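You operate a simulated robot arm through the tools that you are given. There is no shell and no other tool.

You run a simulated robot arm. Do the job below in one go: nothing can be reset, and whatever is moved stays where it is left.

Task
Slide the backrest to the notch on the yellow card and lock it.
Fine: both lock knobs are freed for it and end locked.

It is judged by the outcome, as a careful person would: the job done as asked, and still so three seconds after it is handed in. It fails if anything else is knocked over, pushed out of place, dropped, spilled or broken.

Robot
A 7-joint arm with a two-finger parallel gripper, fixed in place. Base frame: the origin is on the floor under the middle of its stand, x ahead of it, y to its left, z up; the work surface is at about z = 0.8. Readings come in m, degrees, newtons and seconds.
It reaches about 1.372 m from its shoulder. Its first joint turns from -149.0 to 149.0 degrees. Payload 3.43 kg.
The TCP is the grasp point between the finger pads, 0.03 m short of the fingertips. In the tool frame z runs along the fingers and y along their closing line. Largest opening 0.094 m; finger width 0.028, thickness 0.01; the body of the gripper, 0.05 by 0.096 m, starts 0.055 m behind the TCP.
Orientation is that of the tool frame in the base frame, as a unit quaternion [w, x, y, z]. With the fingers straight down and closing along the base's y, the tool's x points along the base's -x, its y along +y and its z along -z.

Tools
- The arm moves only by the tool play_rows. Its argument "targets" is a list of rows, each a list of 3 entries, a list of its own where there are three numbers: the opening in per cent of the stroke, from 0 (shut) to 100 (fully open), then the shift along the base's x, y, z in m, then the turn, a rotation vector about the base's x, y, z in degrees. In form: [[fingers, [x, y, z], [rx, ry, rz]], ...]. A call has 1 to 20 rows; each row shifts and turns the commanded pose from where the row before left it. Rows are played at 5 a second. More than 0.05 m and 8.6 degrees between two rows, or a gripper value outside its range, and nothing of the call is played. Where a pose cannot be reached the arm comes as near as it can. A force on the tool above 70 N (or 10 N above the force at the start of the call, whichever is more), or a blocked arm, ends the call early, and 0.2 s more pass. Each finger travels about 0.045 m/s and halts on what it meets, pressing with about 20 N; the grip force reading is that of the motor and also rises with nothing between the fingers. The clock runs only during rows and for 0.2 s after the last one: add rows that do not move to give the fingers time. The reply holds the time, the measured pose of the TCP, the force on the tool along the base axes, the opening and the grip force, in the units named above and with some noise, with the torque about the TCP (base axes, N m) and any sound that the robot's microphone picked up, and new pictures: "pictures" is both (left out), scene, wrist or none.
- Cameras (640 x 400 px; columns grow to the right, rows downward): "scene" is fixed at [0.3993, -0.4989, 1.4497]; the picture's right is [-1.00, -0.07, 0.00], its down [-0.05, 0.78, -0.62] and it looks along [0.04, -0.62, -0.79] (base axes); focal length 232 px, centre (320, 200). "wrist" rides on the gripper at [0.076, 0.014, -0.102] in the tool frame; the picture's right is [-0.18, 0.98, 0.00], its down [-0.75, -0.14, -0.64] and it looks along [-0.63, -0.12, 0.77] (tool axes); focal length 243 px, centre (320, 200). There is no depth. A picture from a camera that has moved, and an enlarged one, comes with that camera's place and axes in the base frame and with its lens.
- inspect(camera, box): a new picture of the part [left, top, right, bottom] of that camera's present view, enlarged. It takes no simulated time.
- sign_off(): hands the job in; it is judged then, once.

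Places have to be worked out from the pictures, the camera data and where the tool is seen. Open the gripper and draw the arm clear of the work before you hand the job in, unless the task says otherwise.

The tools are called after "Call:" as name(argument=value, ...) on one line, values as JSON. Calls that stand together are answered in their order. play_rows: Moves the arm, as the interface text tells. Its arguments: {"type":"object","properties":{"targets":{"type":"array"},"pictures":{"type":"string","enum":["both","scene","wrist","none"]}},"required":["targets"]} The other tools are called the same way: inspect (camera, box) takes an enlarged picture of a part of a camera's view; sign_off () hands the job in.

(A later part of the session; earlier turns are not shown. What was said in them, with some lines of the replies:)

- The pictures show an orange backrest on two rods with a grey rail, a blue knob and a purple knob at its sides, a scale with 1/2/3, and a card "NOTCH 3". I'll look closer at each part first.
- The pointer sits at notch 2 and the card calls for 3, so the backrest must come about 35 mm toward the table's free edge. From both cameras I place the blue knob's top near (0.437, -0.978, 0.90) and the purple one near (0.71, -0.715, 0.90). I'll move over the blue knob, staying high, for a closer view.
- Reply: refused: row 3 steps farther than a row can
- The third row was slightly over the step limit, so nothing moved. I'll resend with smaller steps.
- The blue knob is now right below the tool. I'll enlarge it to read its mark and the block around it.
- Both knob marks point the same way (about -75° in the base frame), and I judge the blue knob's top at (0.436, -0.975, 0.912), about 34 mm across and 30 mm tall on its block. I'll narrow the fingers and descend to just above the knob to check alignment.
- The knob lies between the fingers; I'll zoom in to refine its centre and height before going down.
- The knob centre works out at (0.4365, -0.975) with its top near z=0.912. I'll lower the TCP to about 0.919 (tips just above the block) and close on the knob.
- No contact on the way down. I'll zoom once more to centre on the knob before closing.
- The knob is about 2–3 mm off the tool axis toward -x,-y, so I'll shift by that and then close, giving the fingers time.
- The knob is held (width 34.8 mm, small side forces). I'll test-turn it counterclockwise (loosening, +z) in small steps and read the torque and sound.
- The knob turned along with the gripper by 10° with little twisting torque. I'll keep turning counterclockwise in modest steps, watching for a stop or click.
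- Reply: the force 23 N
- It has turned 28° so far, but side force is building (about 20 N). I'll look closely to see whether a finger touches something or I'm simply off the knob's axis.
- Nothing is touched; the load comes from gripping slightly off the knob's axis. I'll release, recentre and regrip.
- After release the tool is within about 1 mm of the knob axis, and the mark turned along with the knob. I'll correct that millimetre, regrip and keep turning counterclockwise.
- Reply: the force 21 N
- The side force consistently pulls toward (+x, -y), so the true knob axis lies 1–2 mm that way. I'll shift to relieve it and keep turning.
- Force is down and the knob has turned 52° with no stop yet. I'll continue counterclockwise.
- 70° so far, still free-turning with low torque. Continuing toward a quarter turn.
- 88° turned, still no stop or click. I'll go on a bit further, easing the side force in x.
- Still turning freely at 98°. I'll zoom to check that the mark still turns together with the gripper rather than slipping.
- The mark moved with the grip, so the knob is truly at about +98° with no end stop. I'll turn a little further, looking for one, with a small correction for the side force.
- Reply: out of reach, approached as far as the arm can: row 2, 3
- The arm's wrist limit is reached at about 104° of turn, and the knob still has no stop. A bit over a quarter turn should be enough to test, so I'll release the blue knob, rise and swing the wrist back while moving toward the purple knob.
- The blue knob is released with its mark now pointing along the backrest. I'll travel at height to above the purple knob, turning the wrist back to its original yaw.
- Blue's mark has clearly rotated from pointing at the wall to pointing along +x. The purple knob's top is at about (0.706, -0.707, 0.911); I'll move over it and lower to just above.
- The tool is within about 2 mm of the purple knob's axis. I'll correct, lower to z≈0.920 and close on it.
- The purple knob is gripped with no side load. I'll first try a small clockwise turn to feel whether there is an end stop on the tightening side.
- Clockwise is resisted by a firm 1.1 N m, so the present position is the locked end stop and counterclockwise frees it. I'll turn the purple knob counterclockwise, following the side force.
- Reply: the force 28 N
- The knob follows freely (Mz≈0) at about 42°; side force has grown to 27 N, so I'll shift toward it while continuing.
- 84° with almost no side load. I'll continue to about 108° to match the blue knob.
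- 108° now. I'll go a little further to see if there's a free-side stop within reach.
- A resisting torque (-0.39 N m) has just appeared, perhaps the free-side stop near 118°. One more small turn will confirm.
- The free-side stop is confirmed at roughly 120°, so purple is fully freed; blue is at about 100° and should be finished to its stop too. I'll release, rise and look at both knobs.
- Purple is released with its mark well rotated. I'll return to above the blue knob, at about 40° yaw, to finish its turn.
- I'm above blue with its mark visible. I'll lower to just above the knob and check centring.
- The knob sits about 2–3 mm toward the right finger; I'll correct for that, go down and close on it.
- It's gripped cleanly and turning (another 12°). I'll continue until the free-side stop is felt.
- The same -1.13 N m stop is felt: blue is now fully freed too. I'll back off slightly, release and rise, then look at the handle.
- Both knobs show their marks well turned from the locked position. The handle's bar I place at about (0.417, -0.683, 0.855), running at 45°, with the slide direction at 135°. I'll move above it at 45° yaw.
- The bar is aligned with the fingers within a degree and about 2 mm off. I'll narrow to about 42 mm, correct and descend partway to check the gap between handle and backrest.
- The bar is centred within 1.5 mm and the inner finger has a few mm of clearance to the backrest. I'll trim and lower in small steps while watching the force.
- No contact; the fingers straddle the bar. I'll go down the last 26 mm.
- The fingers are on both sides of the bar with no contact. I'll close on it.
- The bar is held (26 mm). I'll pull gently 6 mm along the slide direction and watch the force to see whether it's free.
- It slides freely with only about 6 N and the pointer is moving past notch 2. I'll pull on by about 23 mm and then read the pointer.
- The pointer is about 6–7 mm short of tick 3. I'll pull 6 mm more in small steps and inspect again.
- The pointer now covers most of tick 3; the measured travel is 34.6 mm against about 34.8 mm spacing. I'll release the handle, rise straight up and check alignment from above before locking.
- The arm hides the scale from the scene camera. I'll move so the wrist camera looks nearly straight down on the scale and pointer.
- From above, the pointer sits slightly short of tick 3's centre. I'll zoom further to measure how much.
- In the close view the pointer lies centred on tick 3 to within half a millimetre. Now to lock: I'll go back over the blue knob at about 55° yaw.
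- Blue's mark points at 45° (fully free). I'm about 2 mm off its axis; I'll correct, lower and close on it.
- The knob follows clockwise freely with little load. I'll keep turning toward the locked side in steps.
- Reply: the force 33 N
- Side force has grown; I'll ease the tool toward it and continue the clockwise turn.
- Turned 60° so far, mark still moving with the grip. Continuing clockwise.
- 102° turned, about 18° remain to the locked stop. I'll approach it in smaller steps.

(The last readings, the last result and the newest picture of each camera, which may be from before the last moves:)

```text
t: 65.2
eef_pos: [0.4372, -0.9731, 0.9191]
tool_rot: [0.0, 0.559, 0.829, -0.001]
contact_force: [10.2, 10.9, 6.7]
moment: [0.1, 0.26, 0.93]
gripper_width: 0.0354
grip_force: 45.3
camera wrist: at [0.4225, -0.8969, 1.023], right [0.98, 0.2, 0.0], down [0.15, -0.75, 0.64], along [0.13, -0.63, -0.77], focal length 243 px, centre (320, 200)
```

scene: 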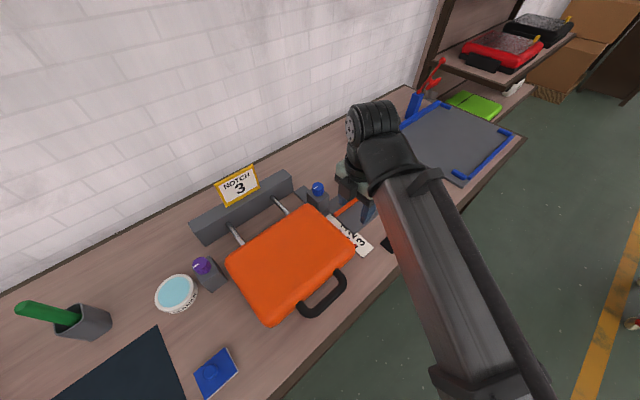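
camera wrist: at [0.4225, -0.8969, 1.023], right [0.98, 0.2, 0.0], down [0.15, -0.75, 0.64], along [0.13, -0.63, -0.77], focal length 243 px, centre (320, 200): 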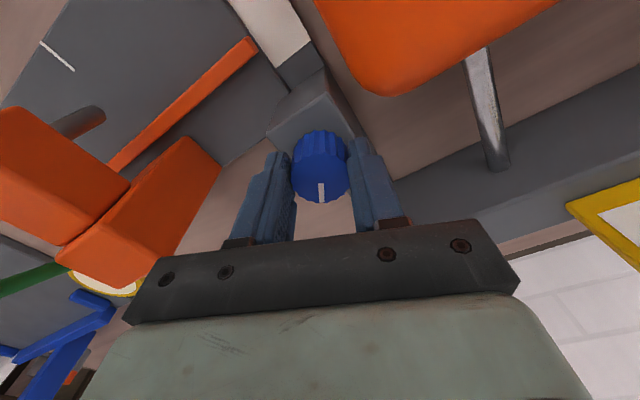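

The locked end stop is felt (+0.93 N m) at 123° of turn. I'll press 2° further to seat it, then release without turning back, and rise.

Call:
play_rows(targets=[[20, [0.0005, 0.0008, 0], [0, 0, -2]], [20, [0, 0, 0], [0, 0, 0]], [65, [0, 0, 0], [0, 0, 0]], [65, [0, 0, 0], [0, 0, 0]], [65, [0, 0, 0], [0, 0, 0]], [65, [0, 0, 0.02], [0, 0, 0]], [65, [0, 0, 0.04], [0, 0, 0]], [65, [0, 0, 0.04], [0, 0, 0]], [65, [0, 0, 0.04], [0, 0, 0]]], pictures="both")

Call:
inspect(camera="wrist", box=[250, 30, 390, 150])

```text
t: 67.2
eef_pos: [0.4381, -0.974, 1.0609]
tool_rot: [-0.001, 0.573, 0.819, 0.0]
contact_force: [-1.0, 0.8, -0.4]
moment: [0.05, -0.01, 0.02]
gripper_width: 0.0612
grip_force: 0.0
camera wrist: at [0.4267, -0.8962, 1.1635], right [0.99, 0.16, 0.0], down [0.13, -0.76, 0.64], along [0.1, -0.63, -0.77], focal length 243 px, centre (320, 200)
```

scene: 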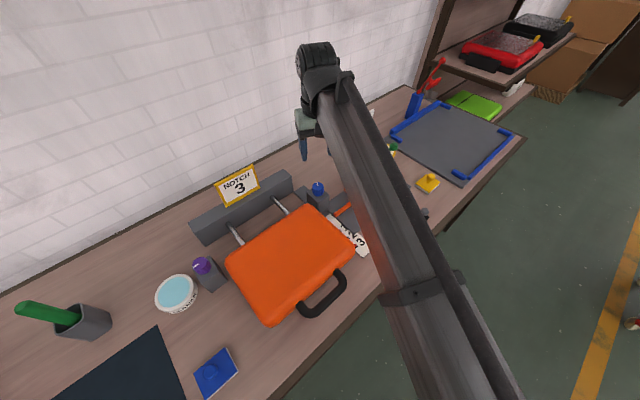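
wrist: 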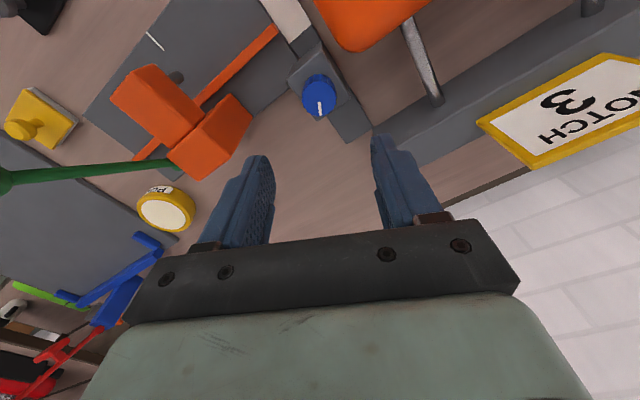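

```text
3.33 times, centred on (320, 90) of wrist
camera zoom: at [0.4267, -0.8962, 1.1635], right [0.99, 0.16, 0.0], down [0.13, -0.76, 0.64], along [0.1, -0.63, -0.77], focal length 809 px, centre (320, 567)
```

zoom: 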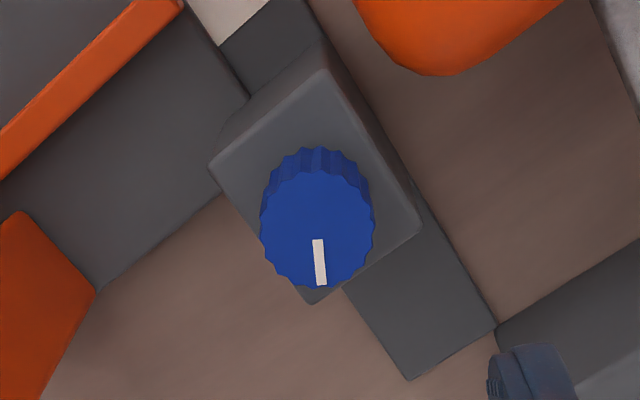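

Blue's mark is back at its original locked direction (about -73°). Next I'll move at height to above the purple knob, turning the wrist to about 66° for its clockwise turn.

Call:
play_rows(targets=[[65, [0.0158, 0.0156, 0], [0, 0, 8]], [65, [0.0158, 0.0156, 0], [0, 0, 8]], [65, [0.0158, 0.0156, 0], [0, 0, 8]], [65, [0.0158, 0.0156, 0], [0, 0, 8]], [65, [0.0158, 0.0156, 0], [0, 0, 8]], [65, [0.0158, 0.0156, 0], [0, 0, 8]], [65, [0.0158, 0.0156, 0], [0, 0, 8]], [65, [0.0158, 0.0156, 0], [0, 0, 8]], [65, [0.0158, 0.0156, 0], [0, 0, 8]], [65, [0.0158, 0.0156, 0], [0, 0, 8]], [65, [0.0158, 0.0156, 0], [0, 0, 8]], [65, [0.0158, 0.0156, 0], [0, 0, 8]], [65, [0.0158, 0.0156, 0], [0, 0, 8]], [65, [0.0158, 0.0156, 0], [0, 0, 8]], [65, [0.0158, 0.0156, 0], [0, 0, 8]], [65, [0.0158, 0.0156, 0], [0, 0, 8]], [65, [0.0158, 0.0156, 0], [0, 0, 8]], [65, [0, 0, 0], [0, 0, 0]]], pictures="both")

```text
t: 71.0
eef_pos: [0.7084, -0.7079, 1.0602]
tool_rot: [0.0, -0.545, 0.838, 0.0]
contact_force: [0.8, 0.5, -0.3]
moment: [-0.02, -0.02, 0.02]
gripper_width: 0.0609
grip_force: 0.1
camera wrist: at [0.6637, -0.7711, 1.1622], right [-0.82, 0.57, 0.0], down [0.43, 0.63, 0.64], along [0.36, 0.53, -0.77], focal length 243 px, centre (320, 200)
```

scene: 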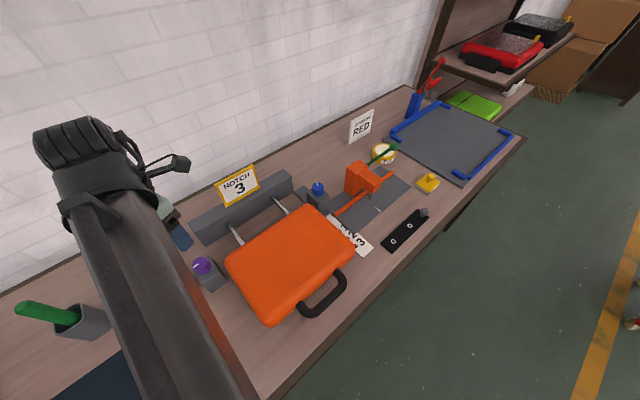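
wrist: 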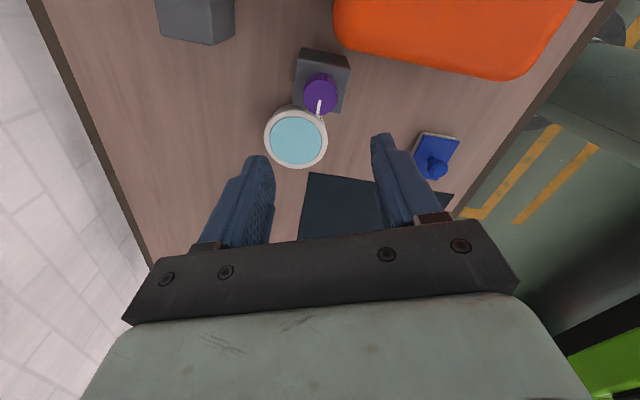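

Above purple at 66° yaw. I'll lower to just over the knob and check centring.

Call:
play_rows(targets=[[65, [0, 0, -0.04], [0, 0, 0]], [65, [0, 0, -0.04], [0, 0, 0]], [65, [0, 0, -0.03], [0, 0, 0]], [65, [0, 0, 0], [0, 0, 0]], [65, [0, 0, 0], [0, 0, 0]]], pictures="none")

Call:
inspect(camera="wrist", box=[250, 80, 390, 200])

```text
t: 72.2
eef_pos: [0.7078, -0.7098, 0.9493]
tool_rot: [0.0, -0.544, 0.839, 0.001]
contact_force: [-0.6, 0.4, 0.5]
moment: [0.01, 0.0, -0.03]
gripper_width: 0.061
grip_force: 0.0
```

```text
3.33 times, centred on (320, 140) of wrist
camera zoom: at [0.6634, -0.7726, 1.0532], right [-0.82, 0.57, 0.0], down [0.44, 0.63, 0.64], along [0.36, 0.53, -0.77], focal length 809 px, centre (320, 400)
```

zoom: 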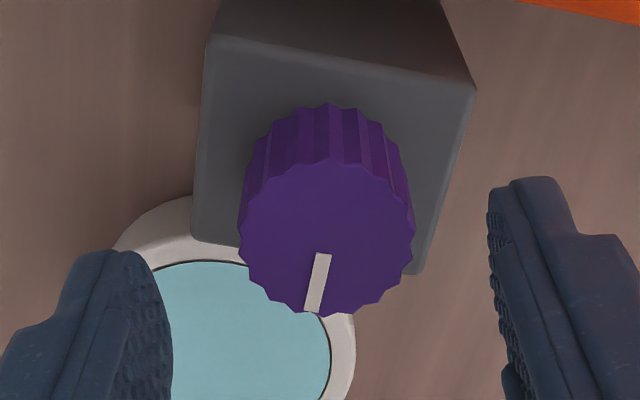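

Well centred (about 1 mm off). I'll correct, lower, close on the purple knob and start the clockwise turn.

Call:
play_rows(targets=[[65, [-0.001, -0.0005, -0.01], [0, 0, 0]], [65, [0, 0, -0.01], [0, 0, 0]], [65, [0, 0, -0.009], [0, 0, 0]], [65, [0, 0, 0], [0, 0, 0]], [30, [0, 0, 0], [0, 0, 0]], [20, [0, 0, 0], [0, 0, 0]], [20, [0, 0, 0], [0, 0, 0]], [20, [0, 0, 0], [0, 0, 0]]], pictures="none")

Call:
play_rows(targets=[[20, [0, 0, 0], [0, 0, -6]], [20, [0, 0, 0], [0, 0, -6]], [20, [0, 0, 0], [0, 0, -6]], [20, [0, 0, 0], [0, 0, 0]]], pictures="none")

```text
t: 74.0
eef_pos: [0.7054, -0.7103, 0.9214]
tool_rot: [0.0, -0.545, 0.838, -0.001]
contact_force: [14.9, -8.0, 2.9]
moment: [-0.02, -0.08, -0.03]
gripper_width: 0.0354
grip_force: 44.9
```

```text
t: 75.0
eef_pos: [0.706, -0.71, 0.9207]
tool_rot: [0.0, -0.406, 0.914, 0.0]
contact_force: [15.8, -9.5, -2.7]
moment: [-0.17, -0.09, -0.02]
gripper_width: 0.0352
grip_force: 45.4
```

It turns freely; I'll ease the 18 N side force by shifting slightly and continue clockwise.

Call:
play_rows(targets=[[20, [0.0012, -0.0007, 0], [0, 0, -6]], [20, [0, 0, 0], [0, 0, -6]], [20, [0, 0, 0], [0, 0, -6]], [20, [0, 0, 0], [0, 0, -6]], [20, [0, 0, 0], [0, 0, 0]]], pictures="none")

```text
t: 76.2
eef_pos: [0.7042, -0.7082, 0.9202]
tool_rot: [-0.001, -0.207, 0.978, 0.001]
contact_force: [-10.0, 7.1, -5.1]
moment: [0.24, -0.6, 0.02]
gripper_width: 0.0354
grip_force: 44.8
```

Call:
play_rows(targets=[[20, [-0.0008, 0.0008, 0], [0, 0, -6]], [20, [0, 0.0003, 0], [0, 0, -6]], [20, [0, 0.0003, 0], [0, 0, -6]], [20, [0, 0.0003, 0], [0, 0, -6]], [20, [0, 0, 0], [0, 0, 0]]], pictures="none")

```text
t: 77.4
eef_pos: [0.7046, -0.7074, 0.9198]
tool_rot: [-0.001, 0.001, 1.0, 0.001]
contact_force: [-11.2, 10.6, -6.3]
moment: [-0.27, 0.71, 0.02]
gripper_width: 0.0351
grip_force: 45.0
```

Yaw is now 0, 66° turned. I'll relieve the side force and keep going clockwise.

Call:
play_rows(targets=[[20, [-0.0008, 0.0009, 0], [0, 0, -6]], [20, [0, 0.0002, 0], [0, 0, -6]], [20, [0, 0.0002, 0], [0, 0, -6]], [20, [0, 0, 0], [0, 0, -6]], [20, [0, 0, 0], [0, 0, 0]]], pictures="none")

```text
t: 78.6
eef_pos: [0.7044, -0.7059, 0.92]
tool_rot: [0.0, 0.208, 0.978, 0.001]
contact_force: [-6.3, 12.5, -8.4]
moment: [-0.49, -0.08, 0.0]
gripper_width: 0.0351
grip_force: 45.4
```

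Call:
play_rows(targets=[[20, [-0.0003, 0.001, 0], [0, 0, -6]], [20, [0, 0, 0], [0, 0, -6]], [20, [0, 0, 0], [0, 0, -6]], [20, [0, 0, 0], [0, 0, 0]]], pictures="none")

```text
t: 79.6
eef_pos: [0.7049, -0.7057, 0.9209]
tool_rot: [0.0, 0.359, 0.933, 0.0]
contact_force: [4.3, 8.5, -8.2]
moment: [0.16, 0.47, 0.01]
gripper_width: 0.0351
grip_force: 45.5
```

108° turned; the stop should come within about 12–15°. Smaller steps now.

Call:
play_rows(targets=[[20, [0.0002, 0.0004, 0], [0, 0, -5]], [20, [0, 0, 0], [0, 0, -5]], [20, [0, 0, 0], [0, 0, -3]], [20, [0, 0, 0], [0, 0, 0]]], pictures="none")

```text
t: 80.6
eef_pos: [0.7053, -0.7031, 0.9206]
tool_rot: [0.001, 0.462, 0.887, 0.001]
contact_force: [14.9, 7.8, 0.4]
moment: [-0.11, -0.14, 0.35]
gripper_width: 0.035
grip_force: 44.7
```

The stop is beginning to be felt (+0.35 N m). I'll press a few more degrees to seat it fully.

Call:
play_rows(targets=[[20, [0.0008, 0.0004, 0], [0, 0, -3]], [20, [0, 0, 0], [0, 0, -2]], [20, [0, 0, 0], [0, 0, 0]]], pictures="wrist")

```text
t: 81.4
eef_pos: [0.7056, -0.7041, 0.9201]
tool_rot: [-0.001, 0.5, 0.866, 0.0]
contact_force: [10.3, 15.9, 0.3]
moment: [0.12, -0.12, 0.49]
gripper_width: 0.0345
grip_force: 45.0
camera wrist: at [0.6796, -0.6298, 1.0236], right [0.94, 0.33, 0.0], down [0.25, -0.72, 0.64], along [0.21, -0.6, -0.77], focal length 243 px, centre (320, 200)
```

wrist: 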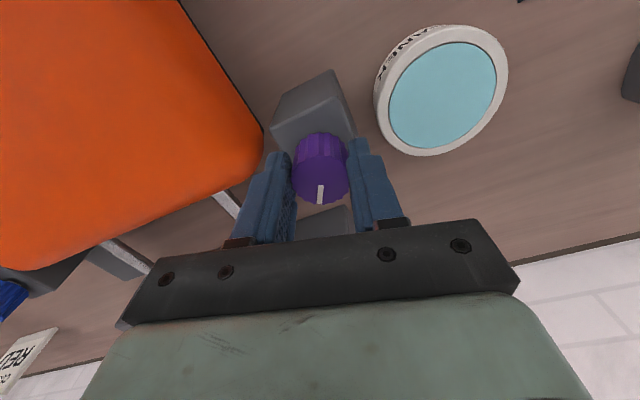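

Torque is 0.49 N m after some slip against the stop. I'll zoom in to read the mark's direction.

Call:
inspect(camera="wrist", box=[250, 110, 390, 220])

Call:
play_rows(targets=[[20, [0.0003, 0.0006, 0], [0, 0, -3]], [20, [0, 0, 0], [0, 0, 0]]], pictures="none")

```text
3.64 times, centred on (320, 165) of wrist
camera zoom: at [0.6796, -0.6298, 1.0236], right [0.94, 0.33, 0.0], down [0.25, -0.72, 0.64], along [0.21, -0.6, -0.77], focal length 882 px, centre (320, 327)
```

zoom: 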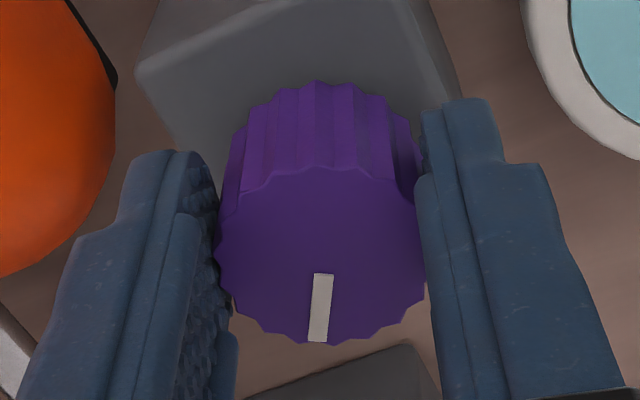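

```text
t: 82.0
eef_pos: [0.7054, -0.7048, 0.9205]
tool_rot: [0.0, 0.522, 0.853, -0.001]
contact_force: [7.4, 12.6, -0.6]
moment: [0.55, -0.05, 1.14]
gripper_width: 0.0349
grip_force: 44.9
```

A firm 1.14 N m stop now, and the mark reads about -73° as at the start: purple is locked. I'll release without turning back, rise and draw away.

Call:
play_rows(targets=[[65, [0, 0, 0], [0, 0, 0]], [65, [0, 0, 0], [0, 0, 0]], [65, [0, 0, 0], [0, 0, 0]], [65, [0, 0, 0.02], [0, 0, 0]], [65, [0, 0, 0.04], [0, 0, 0]], [65, [0, 0, 0.04], [0, 0, 0]], [65, [0, 0, 0.04], [0, 0, 0]], [65, [0, 0, 0.04], [0, 0, 0]]], pictures="both")

Call:
inspect(camera="wrist", box=[230, 0, 410, 150])

Call:
inspect(camera="scene", box=[170, 160, 390, 330])

```text
t: 83.8
eef_pos: [0.706, -0.7071, 1.1005]
tool_rot: [-0.001, 0.522, 0.853, -0.001]
contact_force: [-0.5, 0.0, 0.0]
moment: [0.04, -0.05, -0.02]
gripper_width: 0.0613
grip_force: 0.1
camera wrist: at [0.684, -0.6311, 1.2042], right [0.96, 0.28, 0.0], down [0.22, -0.74, 0.64], along [0.18, -0.62, -0.77], focal length 243 px, centre (320, 200)
```

scene: 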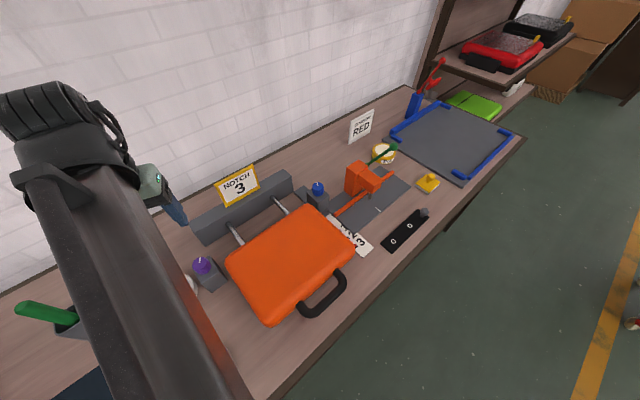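
wrist: 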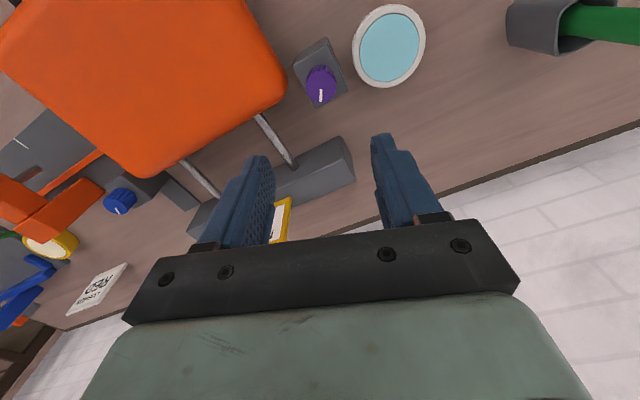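

```text
2.67 times, centred on (320, 75) of wrist
camera zoom: at [0.684, -0.6311, 1.2042], right [0.96, 0.28, 0.0], down [0.22, -0.74, 0.64], along [0.18, -0.62, -0.77], focal length 647 px, centre (320, 533)
```

zoom: 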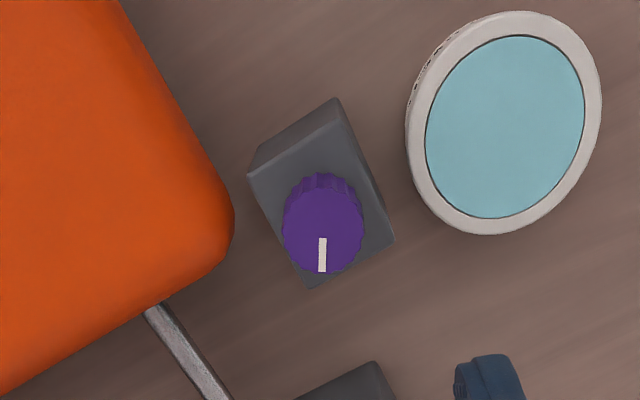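

```text
2.35 times, centred on (280, 245) of scene
camera zoom: at [0.3993, -0.4989, 1.4497], right [-1.0, -0.07, 0.0], down [-0.05, 0.78, -0.62], along [0.04, -0.62, -0.79], focal length 546 px, centre (414, 94)
```

zoom: 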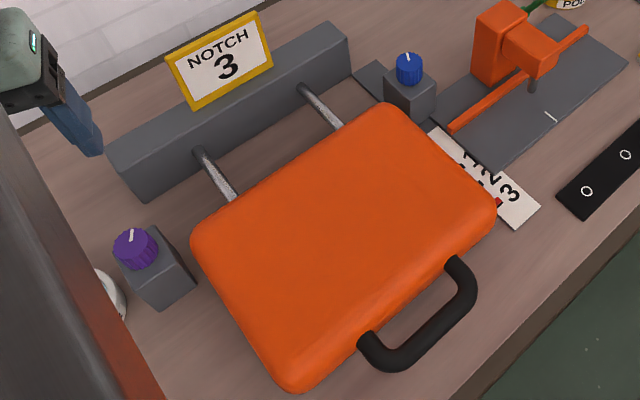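

Both marks look as they did when locked, and the pointer sits at 3. I'll open the gripper, swing to above the scale for a final check of the pointer from above.

Call:
play_rows(targets=[[100, [-0.026, -0.0077, 0], [0, 0, 7.7]], [100, [-0.026, -0.0077, 0], [0, 0, 7.7]], [100, [-0.026, -0.0077, 0], [0, 0, 7.7]], [100, [-0.026, -0.0077, 0], [0, 0, 7.7]], [100, [-0.026, -0.0077, 0], [0, 0, 7.7]], [100, [-0.026, -0.0077, 0], [0, 0, 7.7]], [100, [-0.026, -0.0077, 0], [0, 0, 7.7]], [100, [-0.026, -0.0077, 0], [0, 0, 7.7]], [100, [-0.026, -0.0077, 0], [0, 0, 7.7]], [100, [-0.026, -0.0077, 0], [0, 0, 7.7]], [100, [-0.026, -0.0077, 0], [0, 0, 7.7]], [100, [-0.026, -0.0077, 0], [0, 0, 7.7]], [100, [-0.026, -0.0077, 0], [0, 0, 7.7]], [100, [-0.026, -0.0077, 0], [0, 0, 7.9]], [100, [0, 0, 0], [0, 0, 0]]], pictures="both")

Call:
inspect(camera="wrist", box=[255, 20, 355, 100])

Call:
inspect(camera="scene", box=[150, 230, 250, 320])

Call:
inspect(camera="scene", box=[290, 170, 380, 260])

```text
t: 87.0
eef_pos: [0.3415, -0.8123, 1.1013]
tool_rot: [0.0, -0.384, 0.924, 0.0]
contact_force: [-1.0, -0.7, -0.5]
moment: [0.04, -0.03, -0.02]
gripper_width: 0.0937
grip_force: 0.0
camera wrist: at [0.2776, -0.8553, 1.2046], right [-0.57, 0.82, 0.0], down [0.63, 0.43, 0.64], along [0.53, 0.36, -0.77], focal length 243 px, centre (320, 200)
```

scene: 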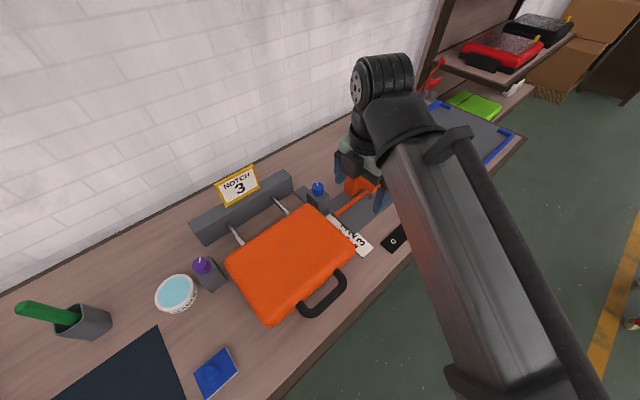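
wrist: 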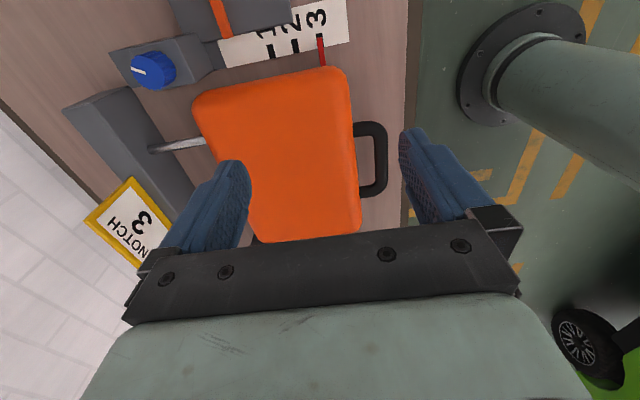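

```text
5.00 times, centred on (305, 60) of wrist
camera zoom: at [0.2776, -0.8553, 1.2046], right [-0.57, 0.82, 0.0], down [0.63, 0.43, 0.64], along [0.53, 0.36, -0.77], focal length 1213 px, centre (395, 900)
```

zoom: 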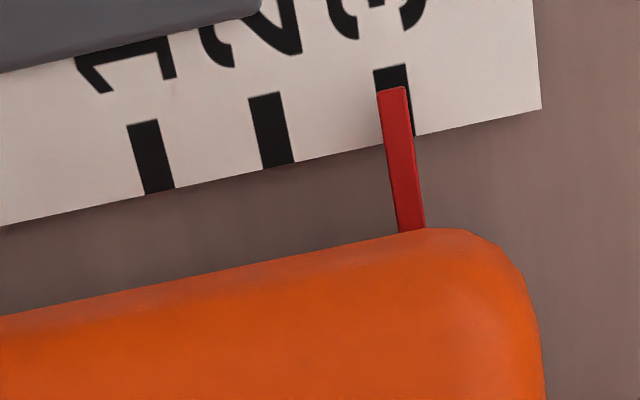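

```text
4.44 times, centred on (200, 275) of scene
camera zoom: at [0.3993, -0.4989, 1.4497], right [-1.0, -0.07, 0.0], down [-0.05, 0.78, -0.62], along [0.04, -0.62, -0.79], focal length 1032 px, centre (853, -133)
```

zoom: 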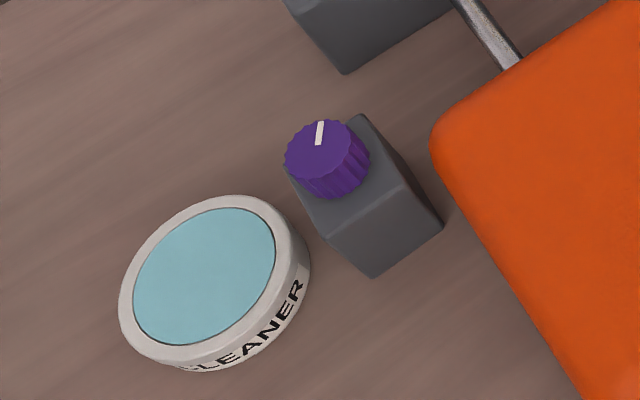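

```text
4.44 times, centred on (335, 215) of scene
camera zoom: at [0.3993, -0.4989, 1.4497], right [-1.0, -0.07, 0.0], down [-0.05, 0.78, -0.62], along [0.04, -0.62, -0.79], focal length 1032 px, centre (253, 133)
```

zoom: 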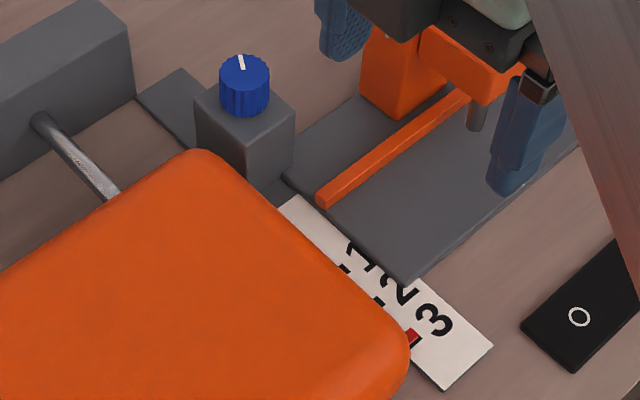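

The pointer is on tick 3 to within half a millimetre, and both knob marks match their original locked orientation exactly; nothing else has moved. I'll raise the arm well clear and wait a moment.

Call:
play_rows(targets=[[100, [0, 0.01, 0.04], [0, 0, 0]], [100, [0, 0.01, 0.04], [0, 0, 0]], [100, [0, 0.01, 0.04], [0, 0, 0]], [100, [0, 0.01, 0.03], [0, 0, 0]], [100, [0, 0, 0], [0, 0, 0]], [100, [0, 0, 0], [0, 0, 0]], [100, [0, 0, 0], [0, 0, 0]]], pictures="both")

```text
t: 88.6
eef_pos: [0.348, -0.7859, 1.2226]
tool_rot: [0.0, -0.383, 0.924, -0.015]
contact_force: [-0.2, -0.6, 0.2]
moment: [0.01, 0.01, 0.02]
gripper_width: 0.094
grip_force: 0.1
out of reach, approached as far as the arm can: row 3, 4
camera wrist: at [0.2825, -0.8263, 1.3264], right [-0.56, 0.82, -0.03], down [0.63, 0.45, 0.64], along [0.54, 0.34, -0.77], focal length 243 px, centre (320, 200)
```

scene: 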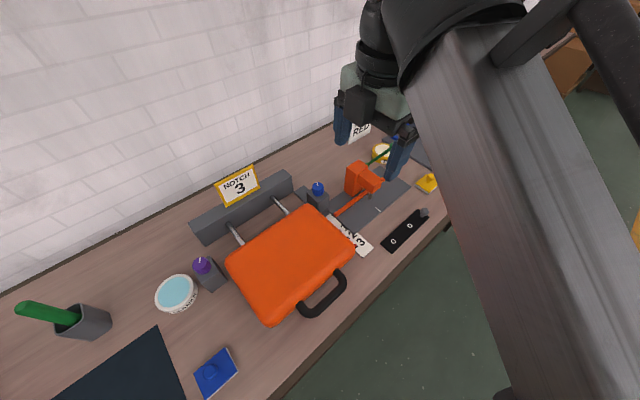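
wrist: 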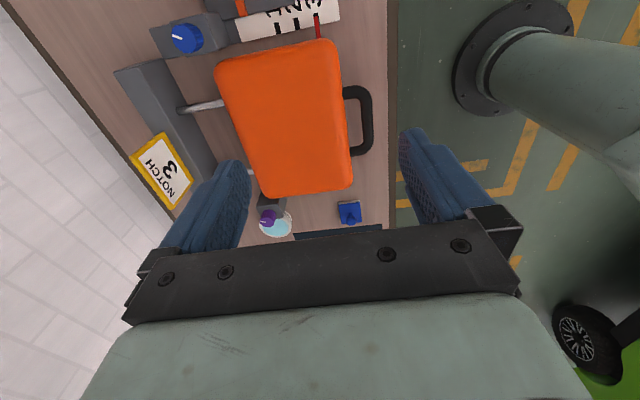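

The arm is well above the bench with the gripper open, the backrest is at notch 3, both knobs are locked, and nothing else has been disturbed. Handing in.

Call:
sign_off()

```text
The job is handed in.
```

The backrest is now at notch 3, as the yellow card asks, and both lock knobs are locked again. I've handed the job in.

- **Freeing:** I turned the blue and purple knobs counterclockwise until each reached its free-side stop, about 120° round.
- **Sliding:** I pulled the backrest out by its handle about 35 mm. It slid freely, with only about 6 N of force. Seen from above, the pointer sits within about half a millimetre of the centre of the 3 mark.
- **Locking:** I turned both knobs back clockwise to their locked stops, and both marks point the same way they did at the start. I checked the pointer again after locking and it had not moved.

In the final pictures nothing else on the bench has moved. The gripper is open and the arm is raised well clear of the work.
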